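You operate a simulated robot arm through the tools that you are given. There is no shell and no other tool. Be economical: measure what you need, move in short steps, check, and stop when the job is done.

The job below is to be done with a simulated robot arm. You get a single attempt, and the scene is never put back.

## Task
Wind the drive belt round by hand: two full turns of the hand crank.
Fine: speed dial to 0 and field off before you open the belt guard; shut it afterwards. The motor stays off.

It is judged by the outcome, as a careful person would: the job done as asked, and still so three seconds after it is handed in. It fails if anything else is knocked over, pushed out of place, dropped, spilled or broken.

## Robot
A 7-joint arm with a fingered hand on a trunk, on a base that drives. Base frame: it is fixed to the floor where the robot stands at the start and does not move with it; the origin is under the middle of the robot, x ahead of it, y to its left, z up. Readings come in mm, rad, newtons and seconds.
With the tool pointing down near the work surface it reaches from about 100 to 680 mm from the robot's upright axis, wherever it stands. Its first joint turns from -1.204 to 3.002 rad. Places, roughly: belt guard [600, -200, 1000]; field switch [400, -200, 800]; hand crank [900, 0, 1000]; motor switch [500, 100, 800]; speed dial [500, 0, 900]; tension wheel [700, -700, 800]; white load switch [400, -300, 800]; yellow load switch [400, -400, 800]. Payload 3.4 kg.
The TCP is the grasp point between the finger pads, 25 mm short of the fingertips. In the tool frame z runs along the fingers and y along their closing line. The gripper opens to 88 mm. The gripper's body begins 29 mm behind the TCP. The gripper is a hand of 5 fingers: y runs from the thumb to the fingers, the wrist lies at [-13, -97, -162] in the tool frame.
Orientation is told as [roll, pitch, yaw] about the base's x, y, z axes, in that order, counted from this pose: with the fingers straight down and the wrist toward the robot, the tool's x, y and z point along [0, 1, 0], [1, 0, 0] and [0, 0, -1] of the base frame.

## Interface
- The arm moves only by the tool arm_command. Its argument "moves" is a list of rows, each an object (a shift or turn left out is 0) with "linear": the shift along the base's x, y, z in mm, a list of three; "dr": the turn, a rotation vector about the base's x, y, z in rad, a list of three. In form: [{"linear": [x, y, z], "dr": [rx, ry, rz]}, ...]. A call has 1 to 8 rows; each row shifts and turns the commanded pose from where the row before left it. Each row takes 0.2 s and may step no farther than 50 mm and 0.15 rad from the row before; otherwise, the whole call is refused. Where a pose cannot be reached the arm comes as near as it can. A force on the tool above 90 N (or 10 N above the force at the start of the call, whichever is more), or a blocked arm, ends the call early, and 0.2 s more pass. In this call time passes only in rows, and 0.2 s behind the last. The reply holds the time, the measured pose of the TCP, the force on the tool along the base axes, the opening and the grip force, in the units named above and with some noise, with the torque about the TCP (base axes, N m) and any sound that the robot's microphone picked up, and new pictures: "pictures" is both (left out), scene, wrist or none.
- Cameras (640 x 400 px; columns grow to the right, rows downward): "scene" is now at [144.4, -3.9, 1493.7]; the picture's right is [-0.13, -0.99, -0.00], its down [-0.44, 0.06, -0.89] and it looks along [0.89, -0.11, -0.45] (base axes); focal length 214 px, centre (320, 200). "wrist" rides on the gripper at [59, -79, -105] in the tool frame; the picture's right is [-0.73, 0.32, -0.61], its down [-0.62, -0.68, 0.38] and it looks along [-0.29, 0.66, 0.70] (tool axes); focal length 234 px, centre (320, 200). There is no depth. A picture from a camera that has moved, and an enlarged one, comes with that camera's place and axes in the base frame and with its lens. The place of the scene camera against the robot may be out by one fixed shift of up to 18 mm in any direction.
- move_column(by): slides the trunk up (or, below 0, down) by that many mm; the arm and the scene camera ride with it, the base frame stays. It gives what a move gives, with no picture.
- steer(legs): drives the robot by 1 to 6 legs, each [ahead, left, turn to the left] in mm, mm and rad, along the robot's own axes; the way and the turn of a leg run together, so that a leg with both is an arc; at most 1500 mm and 3.142 rad a leg. The arm and the cameras ride along, it lands a little off, and it stops where it bumps. It gives what a move gives, and a new picture of the scene camera.
- finger_targets(index, middle, ring, little, thumb_bend, thumb_turn): sets how far each is bent, from 0 (flat) to 1 (curled in); at 0.3 the hand is open as for a grip, at 0.7 the pads meet at the TCP. One left out holds its place. A second passes; each finger stops where it meets its share of the squeeze, and holds until it gets a number again. It is the only way to open and close the hand. It gives what a move gives, with no picture; readings hold the bend of each and the force on index, middle, ring, little, thumb and palm. thumb_turn goes from beside the hand (0) to across from the fingers (1), as for a grip.
- head_to(pan, tilt): turns the head with the scene camera to pan (to the left, within 1.501 rad either way) and tilt (down, from -0.506 to 1.204), counted from straight ahead of the robot. It gives what a move gives, and a new picture of the scene camera.
- zoom(camera, box): a new picture of the part [left, top, right, bottom] of that camera's present view, enlarged. The clock stands still meanwhile.
- finish_job(): hands the job in; it is judged then, once.

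Go step by step. Nothing tells you exact positions but the pictures and the camera data: compare them with the known pose of the tool, close in by small moves and look again before you grip or let go. The budget is 120 turns and 260 pictures, counting those below and the enlarged ones. Unless the task says otherwise, let go and move clear before handing in, and close with one line.

The tools are called after "Emit:" by a JSON object that holds its "name" and its "arguments". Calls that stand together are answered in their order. arm_command: Moves the arm, as the interface text tells. Its arguments: {"type":"object","properties":{"moves":{"type":"array"},"pictures":{"type":"string","enum":["both","scene","wrist","none"]}},"required":["moves"]} The other tools are called the same way: move_column (by) slides the trunk up or down; finger_targets (index, middle, ring, little, thumb_bend, thumb_turn) moves the fingers one by one; steer (legs) drives the base; head_to (pan, tilt) turns the head that bears the scene camera; zoom (camera, box) takes an enlarged picture of a part of a camera's view; finish_job () hands the job in.

At the start:

```text
clock: 0.0
ee_pos: [439.6, -119.9, 1367.9]
orientation: [0.0, 0.0, -0.001]
contact_force: [-0.9, 0.1, -0.2]
torque: [-0.01, 0.01, -0.01]
opening: 87.9
finger_force: 0.0
shape: jaw
bend: [0.3, 0.3, 0.3, 0.3, 0.3, 0.98]
finger forces: [0.0, 0.1, 0.1, 0.0, 0.0, 0.0]
trunk travel left (down, up): [-725.0, 215.0]
robot x, y, heading: [0.1, -0.1, 0.0]
head pan, tilt: [-0.127, 0.464]
```

scene: 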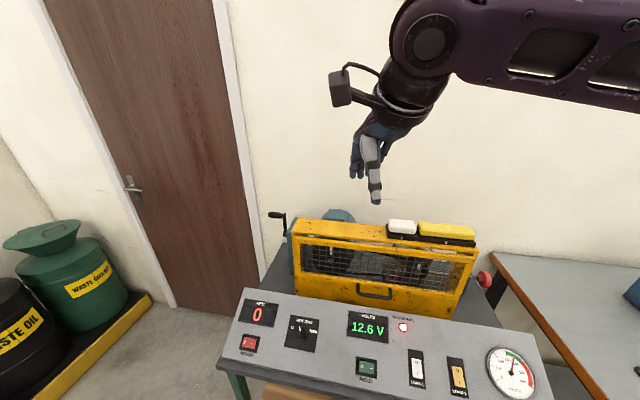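
wrist: 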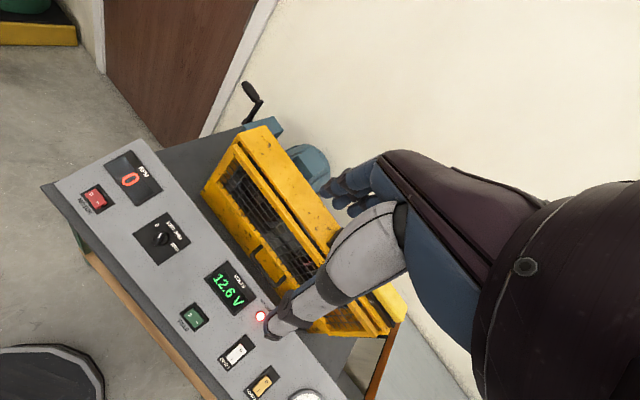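

I see the test bench: a sloping control panel (RPM 0, speed dial, red motor switch, green field switch, load switches), a yellow belt guard with a handle, and a hand crank at the left back. I'll zoom in to read the details.

Emit:
{"name": "zoom", "arguments": {"camera": "scene", "box": [220, 280, 400, 393]}}

Emit:
{"name": "zoom", "arguments": {"camera": "scene", "box": [260, 195, 500, 345]}}

Emit:
{"name": "zoom", "arguments": {"camera": "scene", "box": [340, 290, 540, 400]}}

Emit:
{"name": "zoom", "arguments": {"camera": "wrist", "box": [60, 130, 300, 280]}}

```text
3.54 times, centred on (310, 336) of scene
camera zoom: at [144.4, -3.9, 1493.7], right [-0.13, -0.99, 0.0], down [-0.44, 0.06, -0.89], along [0.89, -0.11, -0.45], focal length 759 px, centre (355, -283)
```

zoom: 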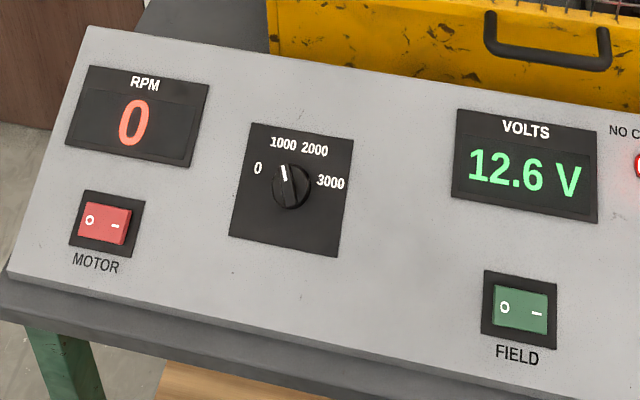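

```text
2.67 times, centred on (380, 270) of scene
camera zoom: at [144.4, -3.9, 1493.7], right [-0.13, -0.99, 0.0], down [-0.44, 0.06, -0.89], along [0.89, -0.11, -0.45], focal length 572 px, centre (160, 13)
```

zoom: 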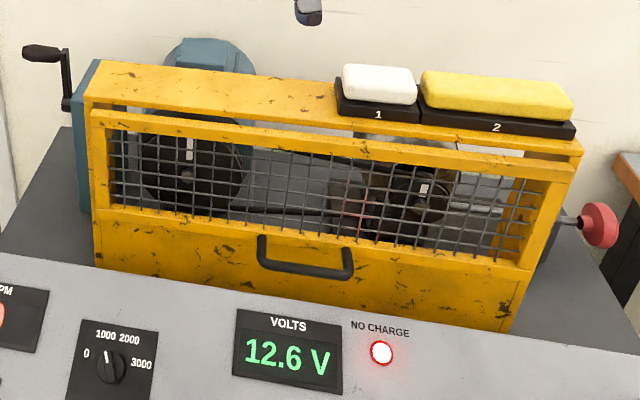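

```text
3.20 times, centred on (440, 345) of scene
camera zoom: at [144.4, -3.9, 1493.7], right [-0.13, -0.99, 0.0], down [-0.44, 0.06, -0.89], along [0.89, -0.11, -0.45], focal length 686 px, centre (-64, -264)
```

zoom: 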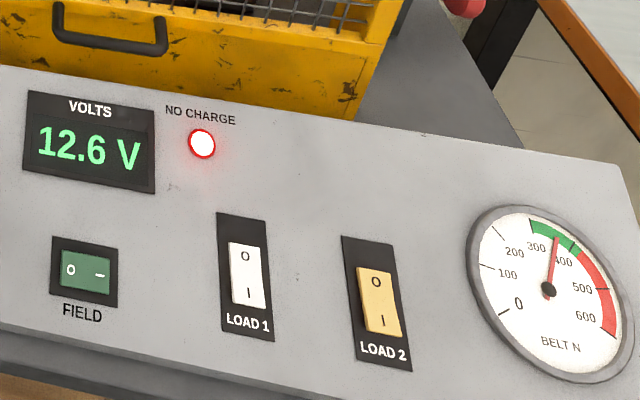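

```text
2.67 times, centred on (180, 205) of wrist
camera zoom: at [358.7, -60.8, 1473.6], right [0.32, -0.73, 0.61], down [-0.68, -0.62, -0.38], along [0.66, -0.29, -0.7], focal length 624 px, centre (693, 187)
```

zoom: 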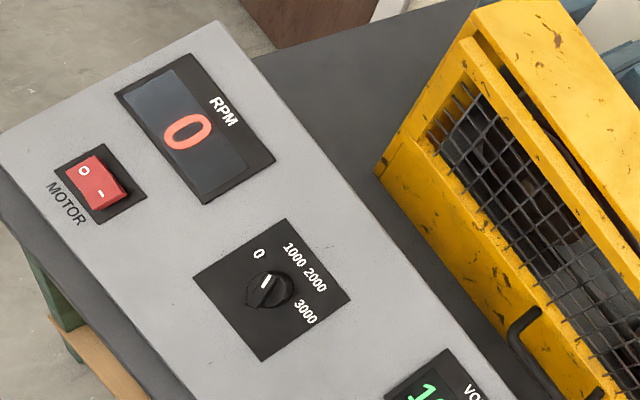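

Triangulating from both pictures: dial about [522, -9, 892], field switch about [430, -162, 865], motor switch about [527, 134, 870]; the bench is yawed about -0.32 rad. I move down closer above the dial to read it well.

Emit:
{"name": "arm_command", "arguments": {"moves": [{"linear": [8, 12, -34]}, {"linear": [8, 12, -34]}, {"linear": [8, 12, -34]}, {"linear": [8, 12, -34]}, {"linear": [8, 12, -34]}, {"linear": [8, 12, -34]}]}}

Emit:
{"name": "zoom", "arguments": {"camera": "wrist", "box": [60, 130, 300, 280]}}

```text
clock: 1.4
ee_pos: [488.6, -47.9, 1162.7]
orientation: [0.0, 0.002, 0.001]
contact_force: [0.2, 0.2, 0.3]
torque: [0.01, 0.0, 0.02]
opening: 87.7
finger_force: 0.1
shape: jaw
bend: [0.3, 0.3, 0.3, 0.3, 0.3, 0.98]
finger forces: [0.1, 0.0, 0.0, 0.1, 0.0, 0.0]
trunk travel left (down, up): [-725.0, 215.0]
robot x, y, heading: [-3.3, -3.3, 0.004]
head pan, tilt: [-0.127, 0.464]
camera scene: at [146.0, -3.5, 1493.6], right [-0.13, -0.99, 0.0], down [-0.45, 0.06, -0.89], along [0.89, -0.11, -0.45], focal length 214 px, centre (320, 200)
camera wrist: at [408.0, 12.1, 1268.4], right [0.32, -0.73, 0.61], down [-0.68, -0.62, -0.38], along [0.66, -0.29, -0.7], focal length 234 px, centre (320, 200)
```

scene: 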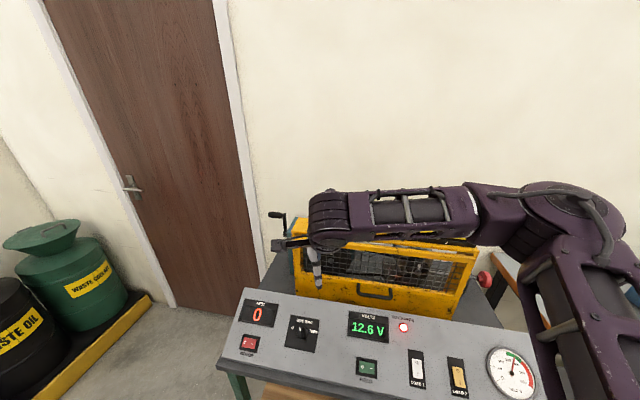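
wrist: 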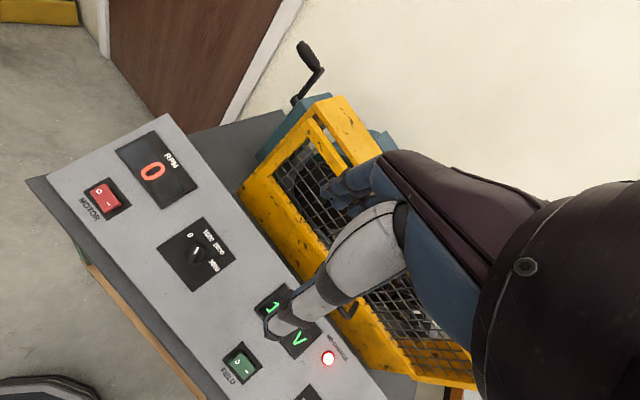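

```text
2.67 times, centred on (180, 205) of wrist
camera zoom: at [408.0, 12.1, 1268.4], right [0.32, -0.73, 0.61], down [-0.68, -0.62, -0.38], along [0.66, -0.29, -0.7], focal length 624 px, centre (693, 187)
```

zoom: 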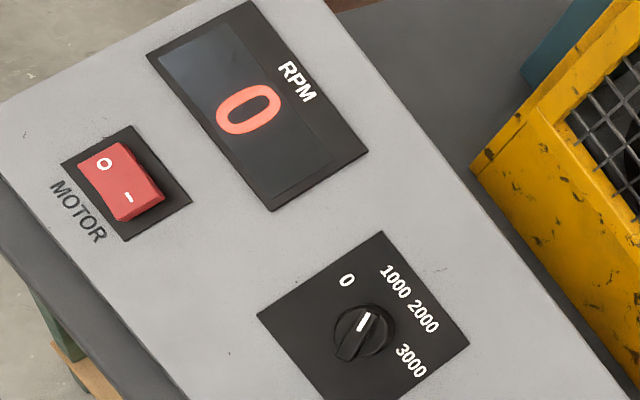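

The dial clearly points at 1000, so it must be turned counter-clockwise by about 50° to 0. Next I check the field switch and guard from here.

Emit:
{"name": "zoom", "arguments": {"camera": "wrist", "box": [200, 320, 320, 395]}}

Emit:
{"name": "zoom", "arguments": {"camera": "wrist", "box": [230, 30, 390, 130]}}

Emit:
{"name": "zoom", "arguments": {"camera": "scene", "box": [260, 200, 500, 320]}}

```text
5.33 times, centred on (260, 358) of wrist
camera zoom: at [408.0, 12.1, 1268.4], right [0.32, -0.73, 0.61], down [-0.68, -0.62, -0.38], along [0.66, -0.29, -0.7], focal length 1249 px, centre (640, -640)
```

zoom: 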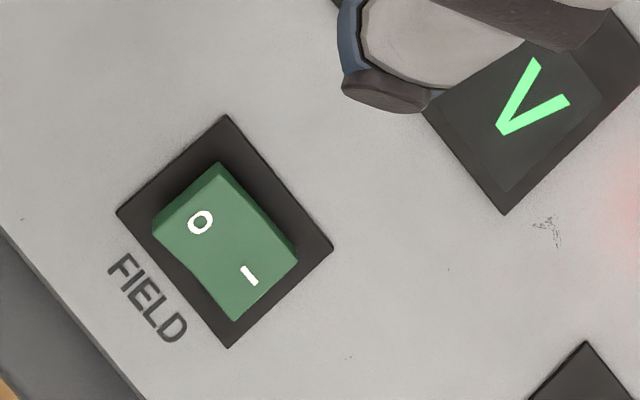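

```text
4.00 times, centred on (310, 80) of wrist
camera zoom: at [408.0, 12.1, 1268.4], right [0.32, -0.73, 0.61], down [-0.68, -0.62, -0.38], along [0.66, -0.29, -0.7], focal length 937 px, centre (360, 680)
```

zoom: 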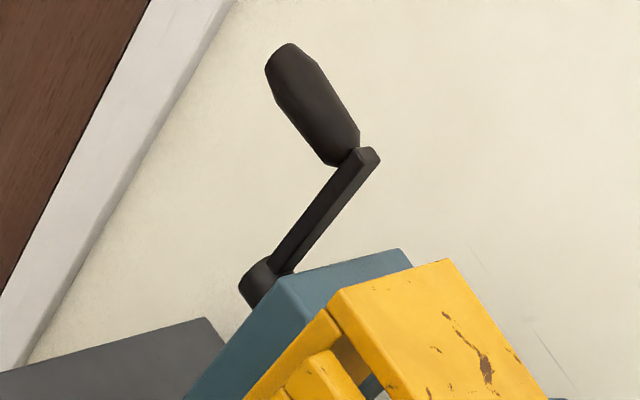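

```text
2.67 times, centred on (380, 260) of scene
camera zoom: at [146.0, -3.5, 1493.6], right [-0.13, -0.99, 0.0], down [-0.45, 0.06, -0.89], along [0.89, -0.11, -0.45], focal length 572 px, centre (160, 40)
```

zoom: 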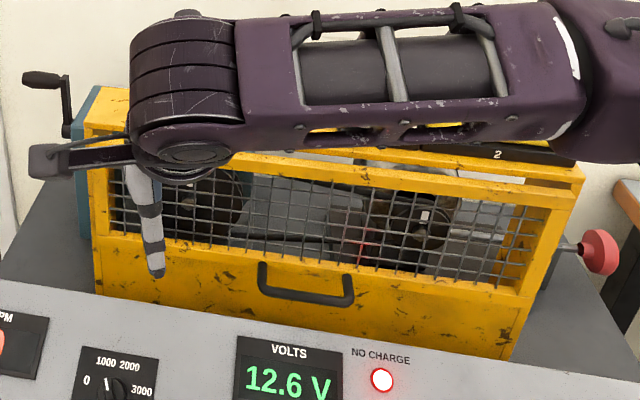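

Field is on (the "—" side is pressed in, O raised); motor is off. Better triangulation puts the knob at about [531, -6, 859]. I rotate the hand to pinch the dial's bar and come nearer.

Emit:
{"name": "arm_command", "arguments": {"moves": [{"linear": [5, 5, -14], "dr": [0, 0, -0.145]}, {"linear": [5, 5, -14], "dr": [0, 0, -0.145]}, {"linear": [5, 5, -14], "dr": [0, 0, -0.145]}, {"linear": [5, 5, -14], "dr": [0, 0, -0.145]}, {"linear": [5, 5, -14], "dr": [0, 0, -0.145]}, {"linear": [5, 5, -14], "dr": [0, 0, -0.145]}, {"linear": [5, 5, -14], "dr": [0, 0, -0.145]}, {"linear": [5, 5, -14], "dr": [0, 0, -0.145]}], "pictures": "none"}}

Emit:
{"name": "arm_command", "arguments": {"moves": [{"linear": [0, 0, -10], "dr": [0, 0, -0.145]}, {"linear": [0, 0, -10], "dr": [0, 0, -0.145]}, {"linear": [0, 0, -10], "dr": [-0.037, -0.114, 0]}, {"linear": [0, 0, -10], "dr": [-0.037, -0.114, 0]}, {"linear": [0, 0, -10], "dr": [-0.037, -0.114, 0]}]}}

```text
clock: 3.2
ee_pos: [528.3, -5.9, 1052.5]
orientation: [0.0, 0.001, -1.163]
contact_force: [0.2, 0.3, 0.3]
torque: [-0.02, -0.03, 0.03]
opening: 87.7
finger_force: 0.2
shape: jaw
bend: [0.3, 0.3, 0.3, 0.3, 0.3, 0.98]
finger forces: [0.0, 0.0, 0.1, 0.1, 0.0, 0.0]
trunk travel left (down, up): [-725.0, 215.0]
robot x, y, heading: [0.2, 0.9, 0.001]
head pan, tilt: [-0.127, 0.464]
```

```text
clock: 4.4
ee_pos: [529.0, -6.0, 1002.8]
orientation: [0.33, -0.151, -1.476]
contact_force: [-0.4, -0.9, 0.0]
torque: [-0.01, 0.01, 0.03]
opening: 87.8
finger_force: 0.0
shape: jaw
bend: [0.3, 0.3, 0.3, 0.3, 0.3, 0.98]
finger forces: [0.0, 0.0, 0.0, 0.0, 0.0, 0.0]
trunk travel left (down, up): [-725.0, 215.0]
robot x, y, heading: [4.1, 0.7, -0.004]
head pan, tilt: [-0.127, 0.464]
camera scene: at [143.8, -2.4, 1493.8], right [-0.13, -0.99, 0.0], down [-0.44, 0.06, -0.89], along [0.89, -0.11, -0.45], focal length 214 px, centre (320, 200)
camera wrist: at [538.1, 91.3, 1107.9], right [-0.85, -0.35, 0.38], down [-0.52, 0.54, -0.66], along [0.02, -0.76, -0.65], focal length 234 px, centre (320, 200)
```

scene: 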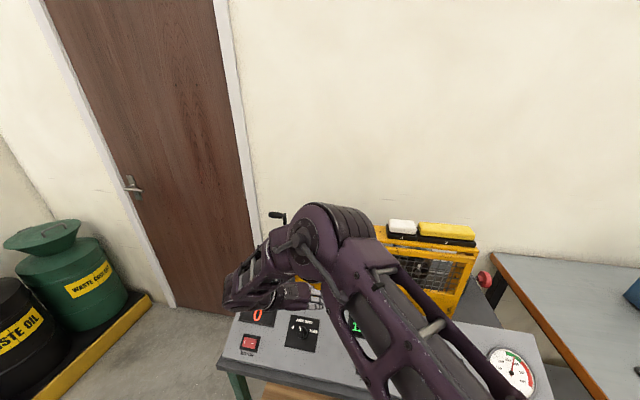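
wrist: 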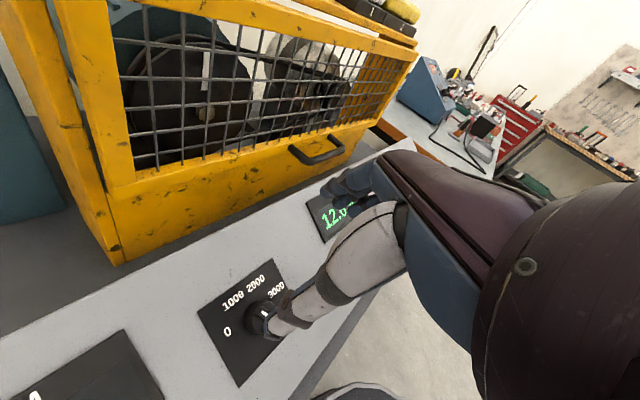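

The hand is tilted normal to the panel, and the knob appears where expected, about [533, -3, 857]. I move in along the panel normal to 80 mm above the panel and look.

Emit:
{"name": "arm_command", "arguments": {"moves": [{"linear": [-11, 5, -40]}, {"linear": [-10, 5, -39]}]}}

Emit:
{"name": "zoom", "arguments": {"camera": "wrist", "box": [160, 200, 400, 350]}}

Emit:
{"name": "zoom", "arguments": {"camera": "scene", "box": [220, 260, 380, 360]}}

```text
clock: 5.0
ee_pos: [531.6, 12.6, 924.6]
orientation: [0.327, -0.147, -1.473]
contact_force: [-0.2, 0.7, -0.3]
torque: [-0.02, -0.01, -0.01]
opening: 87.7
finger_force: 0.1
shape: jaw
bend: [0.3, 0.3, 0.3, 0.3, 0.3, 0.98]
finger forces: [0.0, 0.0, 0.1, 0.0, 0.1, 0.0]
out of reach, approached as far as the arm can: row 1, 2
trunk travel left (down, up): [-725.0, 215.0]
robot x, y, heading: [3.0, -3.5, 0.001]
head pan, tilt: [-0.127, 0.464]
camera scene: at [144.8, -3.3, 1493.7], right [-0.13, -0.99, 0.0], down [-0.44, 0.06, -0.89], along [0.89, -0.11, -0.45], focal length 214 px, centre (320, 200)
camera wrist: at [542.9, 111.0, 1030.7], right [-0.85, -0.35, 0.39], down [-0.52, 0.54, -0.66], along [0.02, -0.76, -0.65], focal length 234 px, centre (320, 200)
```

scene: 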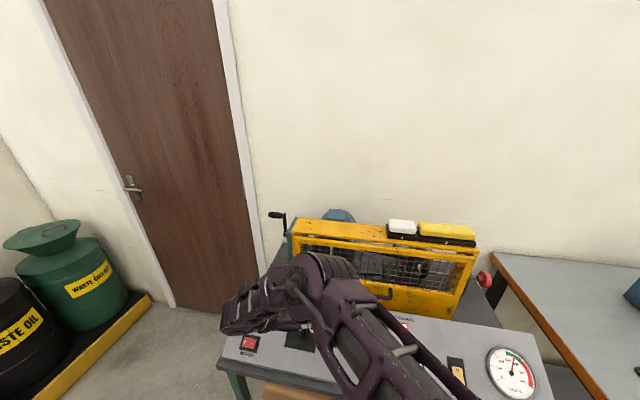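
wrist: 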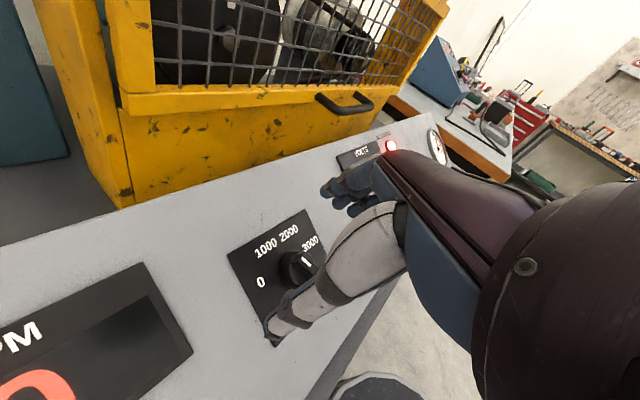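

```text
2.67 times, centred on (280, 275) of wrist
camera zoom: at [542.9, 111.0, 1030.7], right [-0.85, -0.35, 0.39], down [-0.52, 0.54, -0.66], along [0.02, -0.76, -0.65], focal length 624 px, centre (427, 0)
```

zoom: 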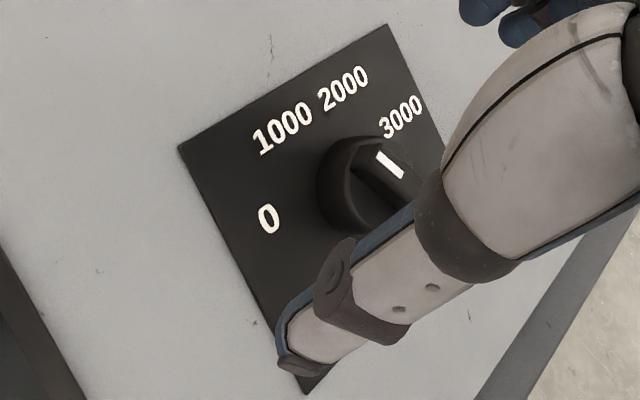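

```text
4.00 times, centred on (300, 310) of scene
camera zoom: at [144.8, -3.3, 1493.7], right [-0.13, -0.99, 0.0], down [-0.44, 0.06, -0.89], along [0.89, -0.11, -0.45], focal length 858 px, centre (400, -240)
```

zoom: 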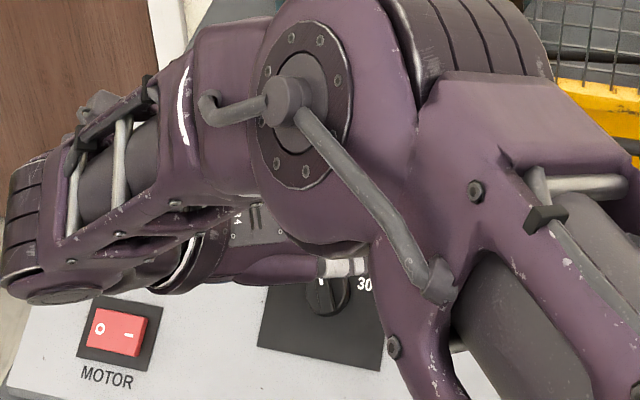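

The arm can't quite reach this pose from where the robot stands. I'll lift, then turn the robot square to the bench and shift it left along the bench.

Emit:
{"name": "arm_command", "arguments": {"moves": [{"linear": [0, 0, 40]}, {"linear": [-10, 0, 40]}, {"linear": [-10, 0, 40]}, {"linear": [0, 0, 40]}], "pictures": "none"}}

Emit:
{"name": "steer", "arguments": {"legs": [[0, 0, -0.315], [-20, 130, 0]]}}

```text
clock: 6.0
ee_pos: [511.3, 14.8, 1085.1]
orientation: [0.328, -0.148, -1.475]
contact_force: [-0.5, 0.1, 0.3]
torque: [-0.03, 0.03, -0.01]
opening: 87.7
finger_force: 0.1
shape: jaw
bend: [0.3, 0.3, 0.3, 0.3, 0.3, 0.98]
finger forces: [0.1, 0.0, 0.1, 0.0, 0.0, 0.1]
trunk travel left (down, up): [-725.0, 215.0]
robot x, y, heading: [-1.1, 0.7, -0.0]
head pan, tilt: [-0.127, 0.464]
```

```text
clock: 8.3
ee_pos: [512.2, -17.2, 1083.7]
orientation: [0.329, -0.148, -1.791]
contact_force: [0.6, -0.5, -1.2]
torque: [0.0, 0.02, -0.03]
opening: 87.7
finger_force: 0.2
shape: jaw
bend: [0.3, 0.3, 0.3, 0.3, 0.3, 0.98]
finger forces: [0.0, 0.0, 0.0, 0.0, 0.0, 0.0]
trunk travel left (down, up): [-725.0, 215.0]
robot x, y, heading: [22.6, 128.6, -0.315]
head pan, tilt: [-0.127, 0.464]
camera scene: at [154.8, 81.2, 1493.7], right [-0.43, -0.9, 0.0], down [-0.41, 0.19, -0.89], along [0.81, -0.38, -0.45], focal length 214 px, centre (320, 200)
```

scene: 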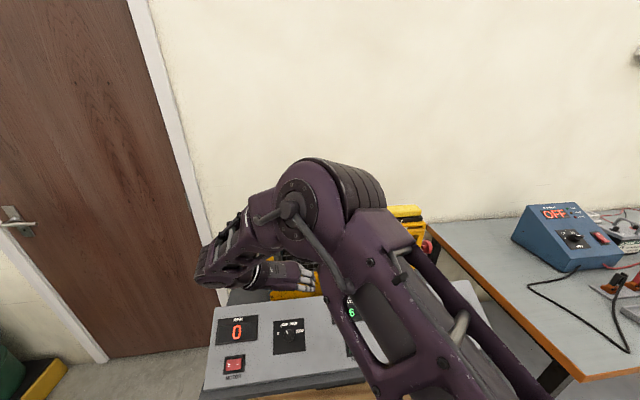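

The robot is now square to the bench. I rotate the hand back by 0.315 and approach the dial again.

Emit:
{"name": "arm_command", "arguments": {"moves": [{"linear": [-1, 5, -40], "dr": [0, 0, 0.105]}, {"linear": [-1, 6, -40], "dr": [0, 0, 0.105]}, {"linear": [-1, 5, -40], "dr": [0, 0, 0.105]}, {"linear": [-1, 5, -39]}]}}

Emit:
{"name": "zoom", "arguments": {"camera": "wrist", "box": [160, 200, 400, 350]}}

```text
clock: 9.3
ee_pos: [526.1, 6.3, 931.2]
orientation: [0.328, -0.148, -1.471]
contact_force: [0.1, -0.5, -0.7]
torque: [-0.02, -0.01, -0.02]
opening: 87.7
finger_force: 0.0
shape: jaw
bend: [0.3, 0.3, 0.3, 0.3, 0.3, 0.98]
finger forces: [0.0, 0.0, 0.0, 0.0, 0.0, 0.1]
out of reach, approached as far as the arm can: row 2, 3
trunk travel left (down, up): [-725.0, 215.0]
robot x, y, heading: [20.0, 131.5, -0.311]
head pan, tilt: [-0.127, 0.464]
camera scene: at [155.6, 81.4, 1493.7], right [-0.43, -0.9, 0.0], down [-0.41, 0.19, -0.89], along [0.81, -0.38, -0.45], focal length 214 px, centre (320, 200)
camera wrist: at [537.2, 103.1, 1035.7], right [-0.85, -0.35, 0.39], down [-0.52, 0.54, -0.66], along [0.02, -0.76, -0.65], focal length 234 px, centre (320, 200)
```

scene: 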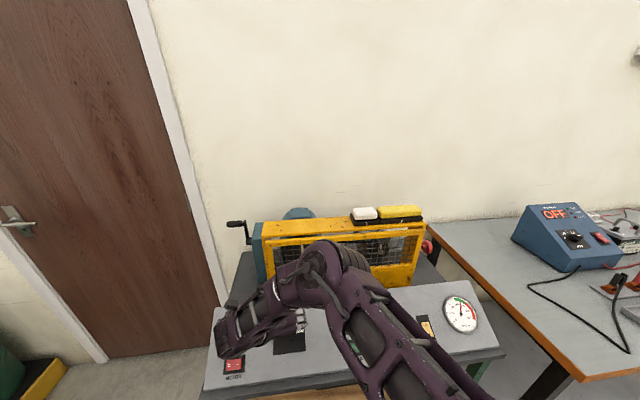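
wrist: 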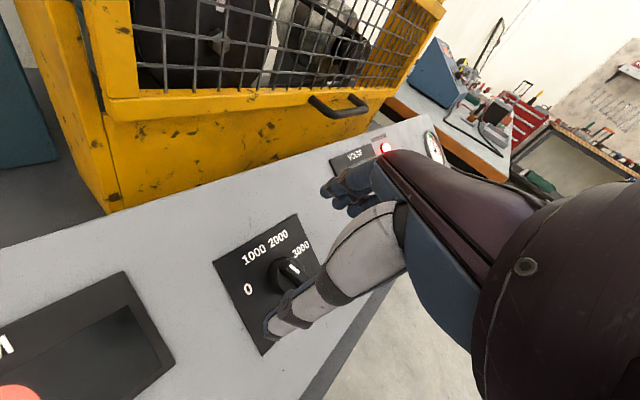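

```text
2.67 times, centred on (280, 275) of wrist
camera zoom: at [537.2, 103.1, 1035.7], right [-0.85, -0.35, 0.39], down [-0.52, 0.54, -0.66], along [0.02, -0.76, -0.65], focal length 624 px, centre (427, 0)
```

zoom: 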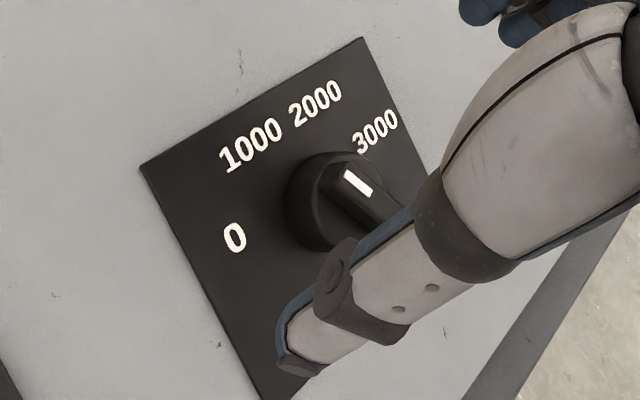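

The arm is too folded here: it can't draw back toward the robot. I drive back 130 mm so the arm is more extended, then return to the dial.

Emit:
{"name": "steer", "arguments": {"legs": [[-130, 0, 0]]}}

```text
clock: 10.6
ee_pos: [405.7, 44.2, 929.7]
orientation: [0.328, -0.147, -1.474]
contact_force: [0.5, 0.6, 1.6]
torque: [0.02, -0.01, -0.01]
opening: 87.8
finger_force: 0.1
shape: jaw
bend: [0.3, 0.3, 0.3, 0.3, 0.3, 0.98]
finger forces: [0.1, 0.1, 0.0, 0.1, 0.0, 0.0]
trunk travel left (down, up): [-725.0, 215.0]
robot x, y, heading: [-99.2, 167.9, -0.319]
head pan, tilt: [-0.127, 0.464]
camera scene: at [33.4, 121.0, 1493.7], right [-0.43, -0.9, 0.0], down [-0.41, 0.19, -0.89], along [0.81, -0.38, -0.45], focal length 214 px, centre (320, 200)
```

scene: 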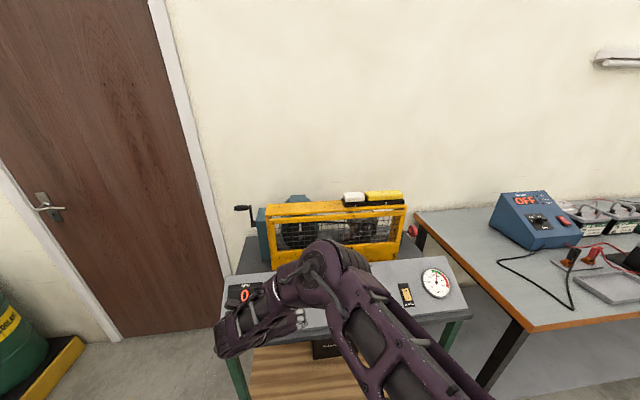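

Emit:
{"name": "arm_command", "arguments": {"moves": [{"linear": [34, -13, 5]}, {"linear": [34, -13, 0]}, {"linear": [34, -14, -9]}]}}

Emit:
{"name": "zoom", "arguments": {"camera": "wrist", "box": [160, 200, 400, 350]}}

```text
clock: 11.3
ee_pos: [508.3, 3.7, 925.1]
orientation: [0.325, -0.151, -1.473]
contact_force: [0.1, 0.7, 0.6]
torque: [-0.01, 0.01, -0.01]
opening: 87.7
finger_force: 0.0
shape: jaw
bend: [0.3, 0.3, 0.3, 0.3, 0.3, 0.98]
finger forces: [0.0, 0.0, 0.0, 0.0, 0.0, 0.1]
trunk travel left (down, up): [-725.0, 215.0]
robot x, y, heading: [-102.3, 167.9, -0.315]
head pan, tilt: [-0.127, 0.464]
camera scene: at [34.4, 121.5, 1493.6], right [-0.43, -0.9, 0.0], down [-0.41, 0.19, -0.89], along [0.81, -0.38, -0.45], focal length 214 px, centre (320, 200)
camera wrist: at [518.3, 102.0, 1030.4], right [-0.85, -0.35, 0.39], down [-0.52, 0.54, -0.66], along [0.02, -0.76, -0.65], focal length 234 px, centre (320, 200)
```

scene: 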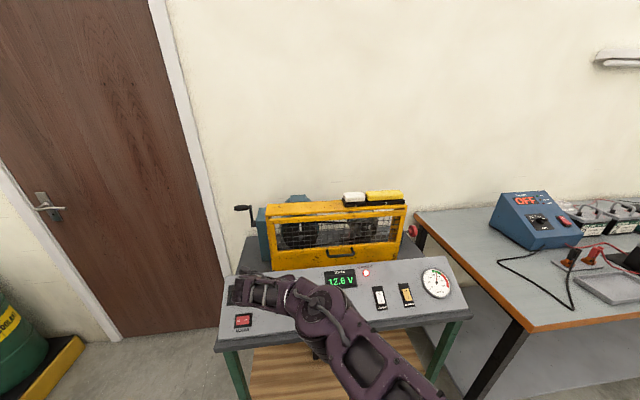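
wrist: 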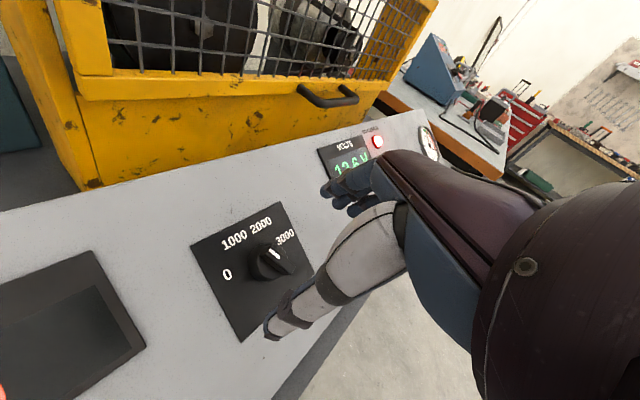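

```text
2.67 times, centred on (280, 275) of wrist
camera zoom: at [518.3, 102.0, 1030.4], right [-0.85, -0.35, 0.39], down [-0.52, 0.54, -0.66], along [0.02, -0.76, -0.65], focal length 624 px, centre (427, 0)
```

zoom: 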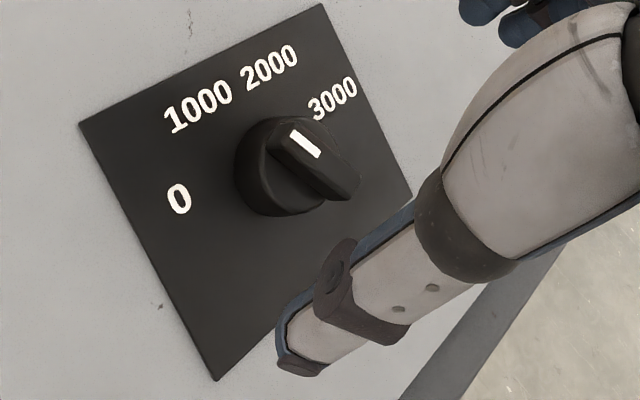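

Now it reaches. The bar's top centre triangulates to about [522, -2, 868], so I lower the hand to straddle it.

Emit:
{"name": "arm_command", "arguments": {"moves": [{"linear": [6, -3, -22]}, {"linear": [4, -2, -21]}]}}

Emit:
{"name": "zoom", "arguments": {"camera": "wrist", "box": [200, 180, 400, 305]}}

Emit:
{"name": "zoom", "arguments": {"camera": "scene", "box": [220, 250, 380, 350]}}

```text
clock: 11.9
ee_pos: [508.9, -0.8, 900.7]
orientation: [0.328, -0.148, -1.472]
contact_force: [-0.1, -0.5, 0.1]
torque: [0.03, 0.01, 0.01]
opening: 87.8
finger_force: 0.0
shape: jaw
bend: [0.3, 0.3, 0.3, 0.3, 0.3, 0.98]
finger forces: [0.0, 0.0, 0.0, 0.1, 0.0, 0.0]
out of reach, approached as far as the arm can: row 2
trunk travel left (down, up): [-725.0, 215.0]
robot x, y, heading: [-102.5, 169.2, -0.316]
head pan, tilt: [-0.127, 0.464]
camera scene: at [33.1, 119.3, 1493.6], right [-0.43, -0.9, 0.0], down [-0.4, 0.19, -0.89], along [0.81, -0.38, -0.45], focal length 214 px, centre (320, 200)
camera wrist: at [518.7, 97.4, 1006.2], right [-0.85, -0.35, 0.39], down [-0.52, 0.54, -0.66], along [0.02, -0.76, -0.65], focal length 234 px, centre (320, 200)
```

scene: 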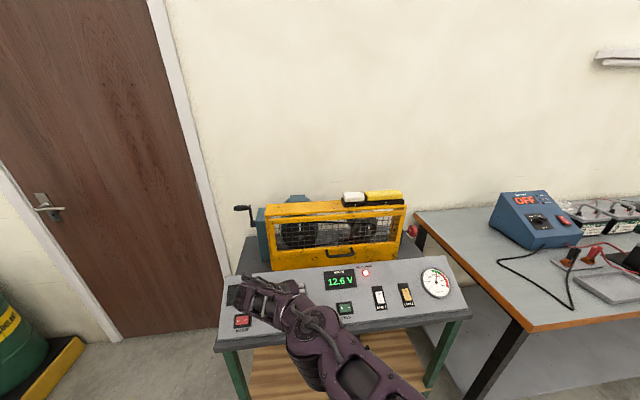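
wrist: 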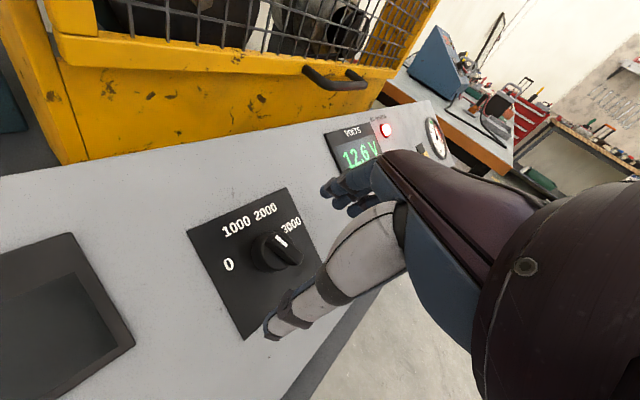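

```text
3.20 times, centred on (300, 242) of wrist
camera zoom: at [518.7, 97.4, 1006.2], right [-0.85, -0.35, 0.39], down [-0.52, 0.54, -0.66], along [0.02, -0.76, -0.65], focal length 749 px, centre (384, 64)
```

zoom: 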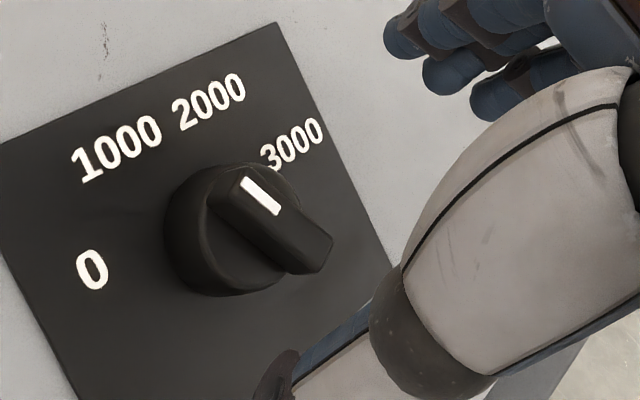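

```text
4.00 times, centred on (300, 300) of scene
camera zoom: at [33.1, 119.3, 1493.6], right [-0.43, -0.9, 0.0], down [-0.4, 0.19, -0.89], along [0.81, -0.38, -0.45], focal length 858 px, centre (400, -200)
```

zoom: 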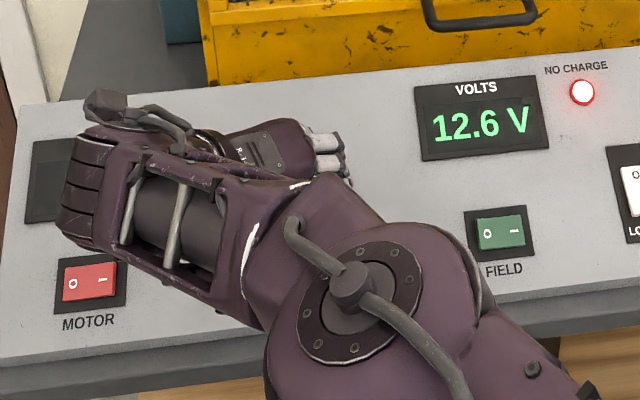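

Again out of reach, and the forearm comes close over the motor switch, which I don't want. I'll lift and instead grip the dial with the wrist toward the robot, turning the hand about the panel normal.

Emit:
{"name": "arm_command", "arguments": {"moves": [{"linear": [-10, 3, 35]}, {"linear": [-10, 3, 35]}, {"linear": [-5, 0, 35]}], "pictures": "none"}}

Emit:
{"name": "arm_command", "arguments": {"moves": [{"dr": [-0.0487, 0.016, 0.1356]}, {"dr": [-0.0487, 0.016, 0.1356]}, {"dr": [-0.0487, 0.016, 0.1356]}, {"dr": [-0.0487, 0.016, 0.1356]}, {"dr": [-0.0487, 0.016, 0.1356]}, {"dr": [-0.0487, 0.016, 0.1356]}, {"dr": [-0.0487, 0.016, 0.1356]}, {"dr": [-0.0487, 0.016, 0.1356]}], "pictures": "none"}}

Emit:
{"name": "arm_command", "arguments": {"moves": [{"dr": [-0.0487, 0.016, 0.1356]}, {"dr": [-0.0487, 0.016, 0.1356]}, {"dr": [-0.0487, 0.016, 0.1356]}]}}

```text
clock: 12.8
ee_pos: [480.5, 8.3, 1006.1]
orientation: [0.326, -0.15, -1.475]
contact_force: [-0.4, 0.9, -0.3]
torque: [0.0, -0.01, 0.01]
opening: 87.7
finger_force: 0.0
shape: jaw
bend: [0.3, 0.3, 0.3, 0.3, 0.3, 0.98]
finger forces: [0.1, 0.1, 0.1, 0.0, 0.0, 0.0]
trunk travel left (down, up): [-725.0, 215.0]
robot x, y, heading: [-97.9, 168.5, -0.316]
head pan, tilt: [-0.127, 0.464]
```

```text
clock: 14.6
ee_pos: [483.5, 6.6, 1006.3]
orientation: [-0.013, -0.36, -0.286]
contact_force: [-0.8, -0.2, -0.8]
torque: [-0.01, -0.04, -0.01]
opening: 87.7
finger_force: 0.0
shape: jaw
bend: [0.3, 0.3, 0.3, 0.3, 0.3, 0.98]
finger forces: [0.0, 0.0, 0.0, 0.1, 0.1, 0.0]
trunk travel left (down, up): [-725.0, 215.0]
robot x, y, heading: [-102.1, 164.9, -0.318]
head pan, tilt: [-0.127, 0.464]
```

```text
clock: 15.3
ee_pos: [482.3, 6.3, 1006.7]
orientation: [-0.169, -0.322, 0.174]
contact_force: [-0.7, -0.3, 0.6]
torque: [0.02, -0.01, -0.03]
opening: 87.9
finger_force: 0.2
shape: jaw
bend: [0.3, 0.3, 0.3, 0.3, 0.3, 0.98]
finger forces: [0.0, 0.1, 0.1, 0.0, 0.0, 0.1]
trunk travel left (down, up): [-725.0, 215.0]
robot x, y, heading: [-101.1, 168.6, -0.311]
head pan, tilt: [-0.127, 0.464]
camera scene: at [33.1, 120.7, 1493.7], right [-0.43, -0.9, 0.0], down [-0.41, 0.19, -0.89], along [0.81, -0.38, -0.45], focal length 214 px, centre (320, 200)
camera wrist: at [364.8, 63.8, 1070.5], right [0.18, -0.59, 0.79], down [-0.43, -0.77, -0.47], along [0.88, -0.25, -0.4], focal length 234 px, centre (320, 200)
```

scene: 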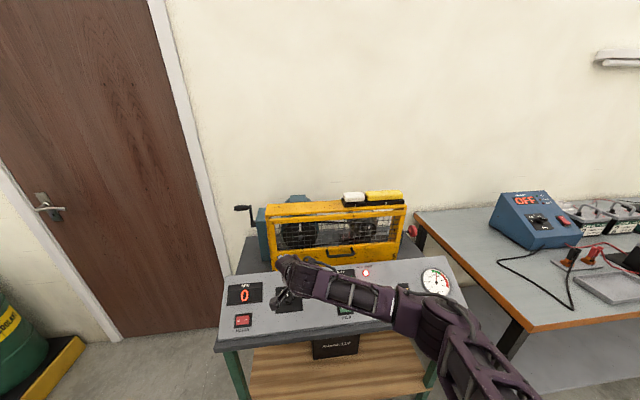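
wrist: 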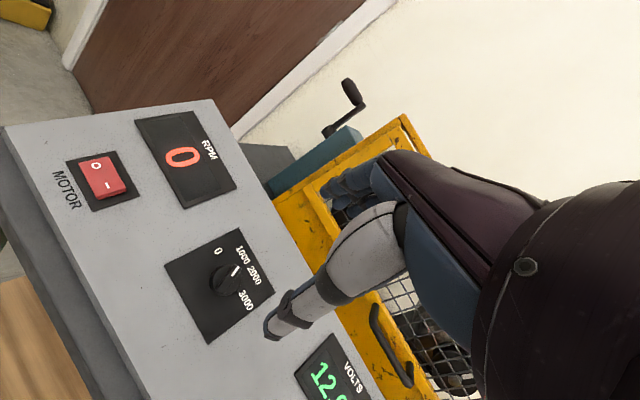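

Comfortable pose now. I come down along the panel normal to 50 mm above the grip point.

Emit:
{"name": "arm_command", "arguments": {"moves": [{"linear": [9, 0, -39]}, {"linear": [9, 0, -39]}], "pictures": "wrist"}}

Emit:
{"name": "zoom", "arguments": {"camera": "wrist", "box": [160, 220, 360, 345]}}

```text
clock: 15.9
ee_pos: [502.0, 6.3, 926.4]
orientation: [-0.169, -0.32, 0.172]
contact_force: [-1.1, 0.1, -0.2]
torque: [0.03, -0.01, 0.02]
opening: 87.8
finger_force: 0.0
shape: jaw
bend: [0.3, 0.3, 0.3, 0.3, 0.3, 0.98]
finger forces: [0.0, 0.1, 0.1, 0.1, 0.0, 0.0]
trunk travel left (down, up): [-725.0, 215.0]
robot x, y, heading: [-101.9, 169.9, -0.318]
head pan, tilt: [-0.127, 0.464]
camera wrist: at [383.9, 64.4, 991.8], right [0.18, -0.59, 0.79], down [-0.44, -0.77, -0.47], along [0.88, -0.26, -0.4], focal length 234 px, centre (320, 200)
```

wrist: 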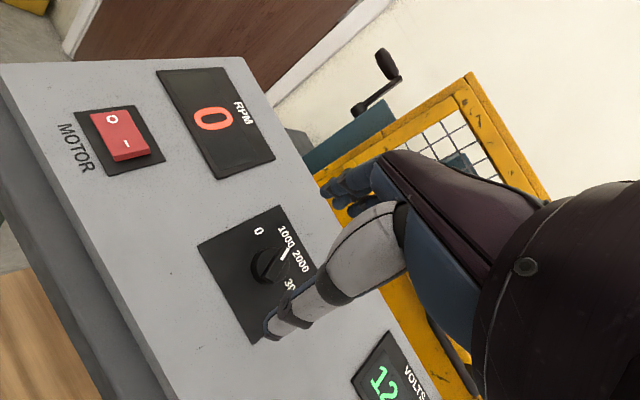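

```text
3.20 times, centred on (260, 282) of wrist
camera zoom: at [383.9, 64.4, 991.8], right [0.18, -0.59, 0.79], down [-0.44, -0.77, -0.47], along [0.88, -0.26, -0.4], focal length 749 px, centre (512, -64)
```

zoom: 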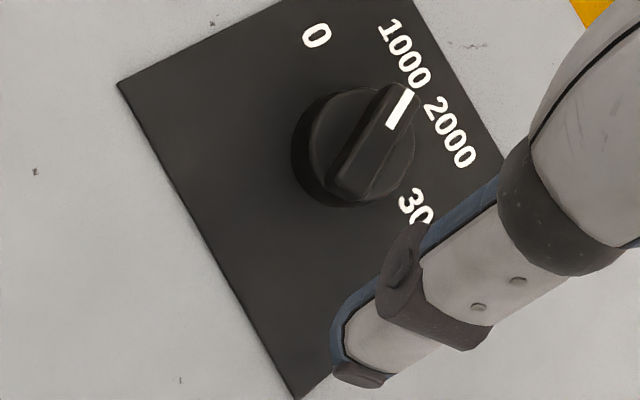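

Bar centre confirmed at about [520, -2.5, 868]. I go down around it.

Emit:
{"name": "arm_command", "arguments": {"moves": [{"linear": [7, -4, -23]}, {"linear": [6, -3, -21]}], "pictures": "wrist"}}

Emit:
{"name": "zoom", "arguments": {"camera": "wrist", "box": [180, 200, 380, 325]}}

```text
clock: 16.6
ee_pos: [515.1, 0.9, 884.0]
orientation: [-0.171, -0.318, 0.173]
contact_force: [0.1, -0.3, -0.1]
torque: [-0.02, -0.02, -0.01]
opening: 87.8
finger_force: 0.0
shape: jaw
bend: [0.3, 0.3, 0.3, 0.3, 0.3, 0.98]
finger forces: [0.0, 0.0, 0.0, 0.0, 0.1, 0.0]
trunk travel left (down, up): [-725.0, 215.0]
robot x, y, heading: [-103.9, 167.8, -0.318]
head pan, tilt: [-0.127, 0.464]
camera wrist: at [396.3, 57.5, 948.3], right [0.18, -0.59, 0.79], down [-0.44, -0.77, -0.47], along [0.88, -0.26, -0.4], focal length 234 px, centre (320, 200)
```

wrist: 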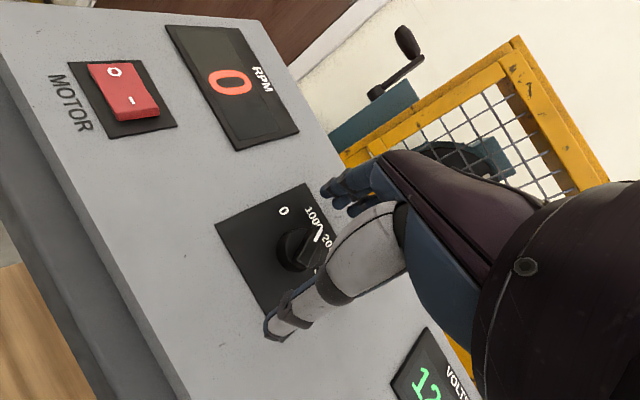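

```text
3.20 times, centred on (280, 262) of wrist
camera zoom: at [396.3, 57.5, 948.3], right [0.18, -0.59, 0.79], down [-0.44, -0.77, -0.47], along [0.88, -0.26, -0.4], focal length 749 px, centre (448, 0)
```

zoom: 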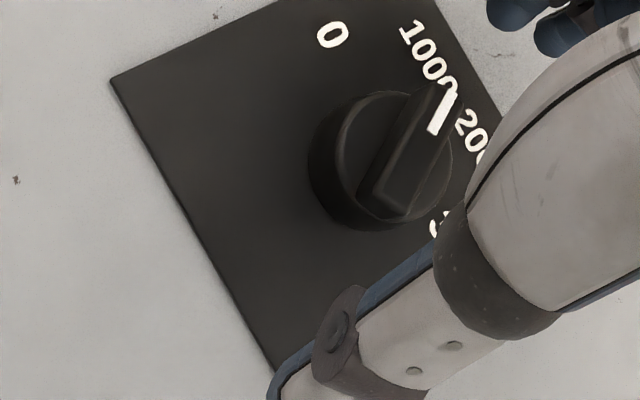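

The knob sits between thumb and fingers. I lower 4 mm more and close.

Emit:
{"name": "arm_command", "arguments": {"moves": [{"linear": [1, -1, -4]}], "pictures": "none"}}

Emit:
{"name": "finger_targets", "arguments": {"index": 0.6, "middle": 0.6, "ring": 0.6, "little": 0.6, "thumb_bend": 0.6}}

Emit:
{"name": "zoom", "arguments": {"camera": "wrist", "box": [180, 200, 380, 325]}}

```text
clock: 16.9
ee_pos: [514.6, -1.0, 880.3]
orientation: [-0.172, -0.319, 0.174]
contact_force: [-0.2, -0.3, 0.4]
torque: [-0.01, -0.01, 0.01]
opening: 87.6
finger_force: 0.1
shape: jaw
bend: [0.3, 0.3, 0.3, 0.3, 0.3, 0.98]
finger forces: [0.0, 0.1, 0.0, 0.0, 0.0, 0.0]
trunk travel left (down, up): [-725.0, 215.0]
robot x, y, heading: [-102.4, 165.3, -0.322]
head pan, tilt: [-0.127, 0.464]
```

```text
clock: 17.9
ee_pos: [515.1, 0.3, 881.3]
orientation: [-0.17, -0.32, 0.171]
contact_force: [4.2, 0.4, 2.8]
torque: [0.02, -0.15, 0.07]
opening: 22.1
finger_force: 2.8
shape: fingers
bend: [0.58, 0.56, 0.6, 0.6, 0.6, 0.98]
finger forces: [1.3, 4.4, 0.0, 0.0, 0.0, 0.1]
trunk travel left (down, up): [-725.0, 215.0]
robot x, y, heading: [-101.0, 165.4, -0.313]
head pan, tilt: [-0.127, 0.464]
```

```text
3.20 times, centred on (280, 262) of wrist
camera zoom: at [397.6, 56.6, 944.9], right [0.18, -0.59, 0.79], down [-0.44, -0.77, -0.47], along [0.88, -0.26, -0.4], focal length 749 px, centre (448, 0)
```

zoom: 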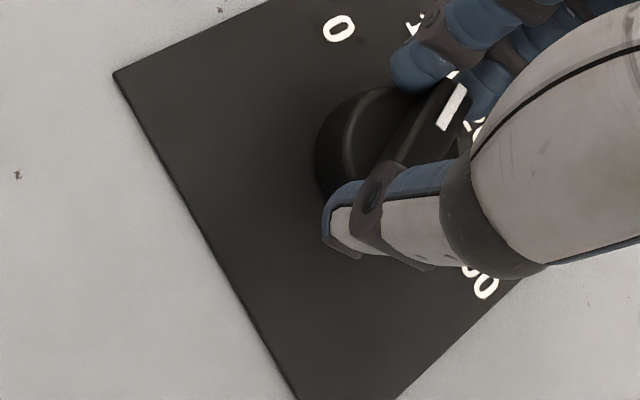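

Index and middle touch the far end of the bar; I tighten the pinch.

Emit:
{"name": "finger_targets", "arguments": {"index": 0.72, "middle": 0.72, "thumb_bend": 0.75}}

Emit:
{"name": "zoom", "arguments": {"camera": "wrist", "box": [180, 200, 380, 325]}}

```text
clock: 18.9
ee_pos: [515.2, -0.7, 879.3]
orientation: [-0.171, -0.319, 0.172]
contact_force: [3.0, 0.2, 1.7]
torque: [-0.07, -0.17, -0.03]
opening: 6.7
finger_force: 10.1
shape: fingers
bend: [0.71, 0.57, 0.6, 0.6, 0.66, 0.96]
finger forces: [4.1, 9.1, 0.0, 0.1, 7.9, 0.0]
trunk travel left (down, up): [-725.0, 215.0]
robot x, y, heading: [-98.7, 168.4, -0.309]
head pan, tilt: [-0.127, 0.464]
```

```text
3.20 times, centred on (280, 262) of wrist
camera zoom: at [397.4, 56.2, 944.6], right [0.18, -0.59, 0.79], down [-0.44, -0.77, -0.47], along [0.88, -0.26, -0.4], focal length 749 px, centre (448, 0)
```

zoom: 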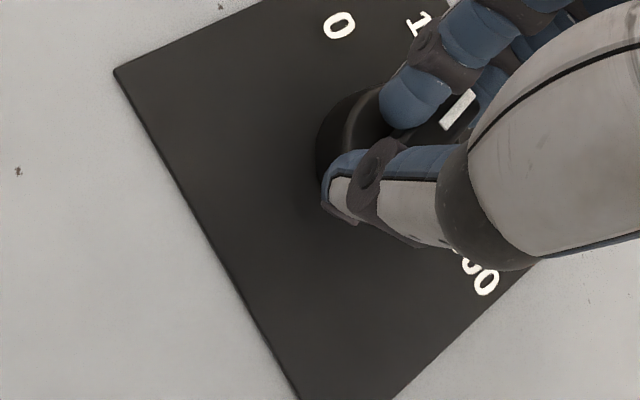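

The grip holds, with index beside the bar and middle on its end. I try turning a little counter-clockwise about the panel normal.

Emit:
{"name": "finger_targets", "arguments": {"index": 0.4, "middle": 0.75, "ring": 0.72}}

Emit:
{"name": "arm_command", "arguments": {"moves": [{"dr": [-0.0336, 0.011, 0.0935]}, {"dr": [-0.0336, 0.011, 0.0935]}, {"dr": [-0.0336, 0.011, 0.0935]}], "pictures": "none"}}

Emit:
{"name": "zoom", "arguments": {"camera": "wrist", "box": [180, 180, 420, 330]}}

```text
clock: 19.9
ee_pos: [515.4, -2.2, 880.7]
orientation: [-0.17, -0.319, 0.171]
contact_force: [3.4, -3.5, 0.4]
torque: [-0.11, -0.12, -0.04]
opening: 36.2
finger_force: 10.3
shape: fingers
bend: [0.4, 0.57, 0.72, 0.6, 0.67, 0.95]
finger forces: [0.0, 12.4, 0.1, 0.0, 8.5, 0.0]
trunk travel left (down, up): [-725.0, 215.0]
robot x, y, heading: [-101.0, 170.7, -0.317]
head pan, tilt: [-0.127, 0.464]
```

```text
clock: 20.8
ee_pos: [514.9, -2.0, 880.1]
orientation: [-0.257, -0.258, 0.48]
contact_force: [3.8, -6.1, 1.7]
torque: [-0.11, -0.14, -0.05]
opening: 36.6
finger_force: 11.0
shape: fingers
bend: [0.4, 0.56, 0.72, 0.6, 0.67, 0.95]
finger forces: [0.1, 12.5, 0.0, 0.0, 9.1, 0.0]
trunk travel left (down, up): [-725.0, 215.0]
robot x, y, heading: [-106.1, 162.4, -0.31]
head pan, tilt: [-0.127, 0.464]
```

```text
2.67 times, centred on (300, 255) of wrist
camera zoom: at [387.3, 27.4, 943.7], right [0.36, -0.43, 0.83], down [-0.21, -0.9, -0.38], along [0.91, -0.04, -0.41], focal length 624 px, centre (373, 53)
```

zoom: 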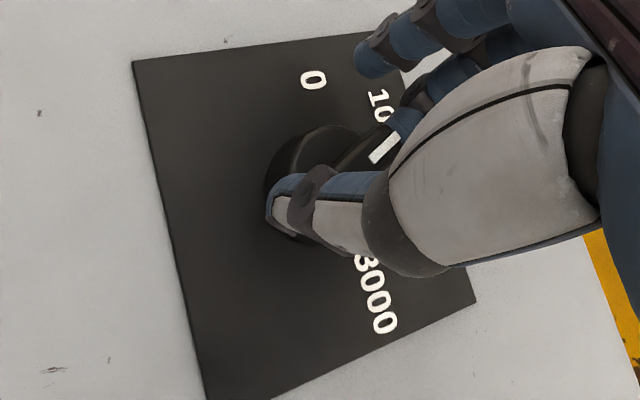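

The knob seems to follow. I keep turning.

Emit:
{"name": "arm_command", "arguments": {"moves": [{"dr": [-0.0336, 0.011, 0.0935]}, {"dr": [-0.0336, 0.011, 0.0935]}, {"dr": [-0.0336, 0.011, 0.0935]}, {"dr": [-0.0336, 0.011, 0.0935]}], "pictures": "none"}}

Emit:
{"name": "zoom", "arguments": {"camera": "wrist", "box": [180, 160, 420, 310]}}

```text
clock: 21.8
ee_pos: [516.2, -2.4, 879.7]
orientation: [-0.339, -0.139, 0.871]
contact_force: [4.2, -6.2, 3.4]
torque: [-0.13, -0.11, -0.08]
opening: 37.8
finger_force: 9.2
shape: fingers
bend: [0.4, 0.57, 0.72, 0.6, 0.66, 0.96]
finger forces: [0.0, 10.0, 0.1, 0.1, 9.2, 0.0]
trunk travel left (down, up): [-725.0, 215.0]
robot x, y, heading: [-99.3, 165.0, -0.318]
head pan, tilt: [-0.127, 0.464]
```

```text
2.67 times, centred on (300, 235) of wrist
camera zoom: at [386.9, -11.5, 947.7], right [0.5, -0.15, 0.85], down [0.13, -0.96, -0.25], along [0.85, 0.23, -0.46], focal length 624 px, centre (373, 107)
```

zoom: 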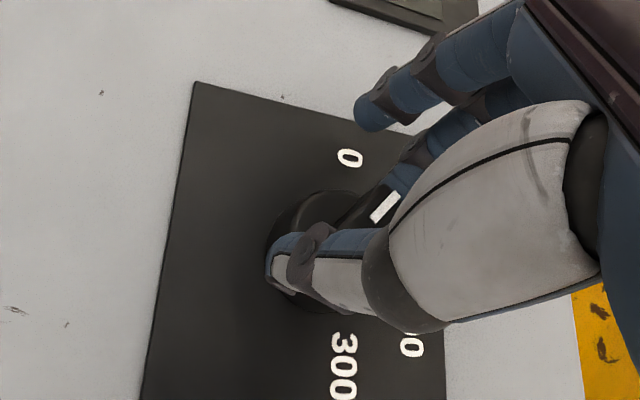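

The knob turns with the hand, the mark now heading toward 0. I turn further until it points at 0.

Emit:
{"name": "arm_command", "arguments": {"moves": [{"dr": [-0.0336, 0.011, 0.0935]}, {"dr": [-0.0336, 0.011, 0.0935]}, {"dr": [-0.0336, 0.011, 0.0935]}], "pictures": "none"}}

Emit:
{"name": "zoom", "arguments": {"camera": "wrist", "box": [180, 140, 420, 290]}}

```text
clock: 22.6
ee_pos: [516.4, 2.6, 878.6]
orientation: [-0.362, -0.034, 1.157]
contact_force: [6.5, 4.4, -1.2]
torque: [0.02, -0.08, 0.07]
opening: 23.4
finger_force: 3.4
shape: fingers
bend: [0.4, 0.61, 0.72, 0.6, 0.75, 0.97]
finger forces: [0.0, 6.5, 0.0, 0.0, 0.1, 0.0]
trunk travel left (down, up): [-725.0, 215.0]
robot x, y, heading: [-99.8, 168.6, -0.312]
head pan, tilt: [-0.127, 0.464]
```

```text
2.67 times, centred on (300, 215) of wrist
camera zoom: at [397.3, -34.0, 954.0], right [0.54, 0.08, 0.84], down [0.39, -0.91, -0.16], along [0.75, 0.41, -0.53], focal length 624 px, centre (373, 160)
```

zoom: 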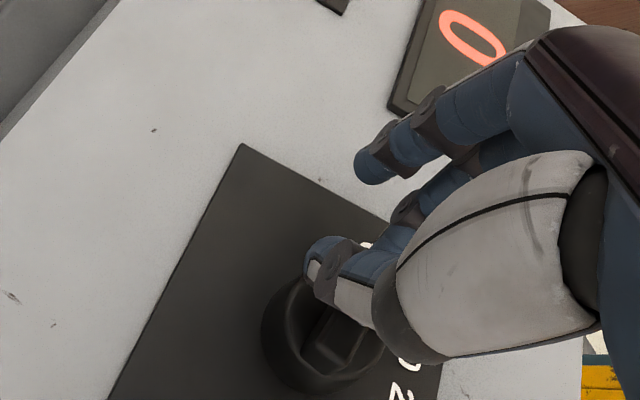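

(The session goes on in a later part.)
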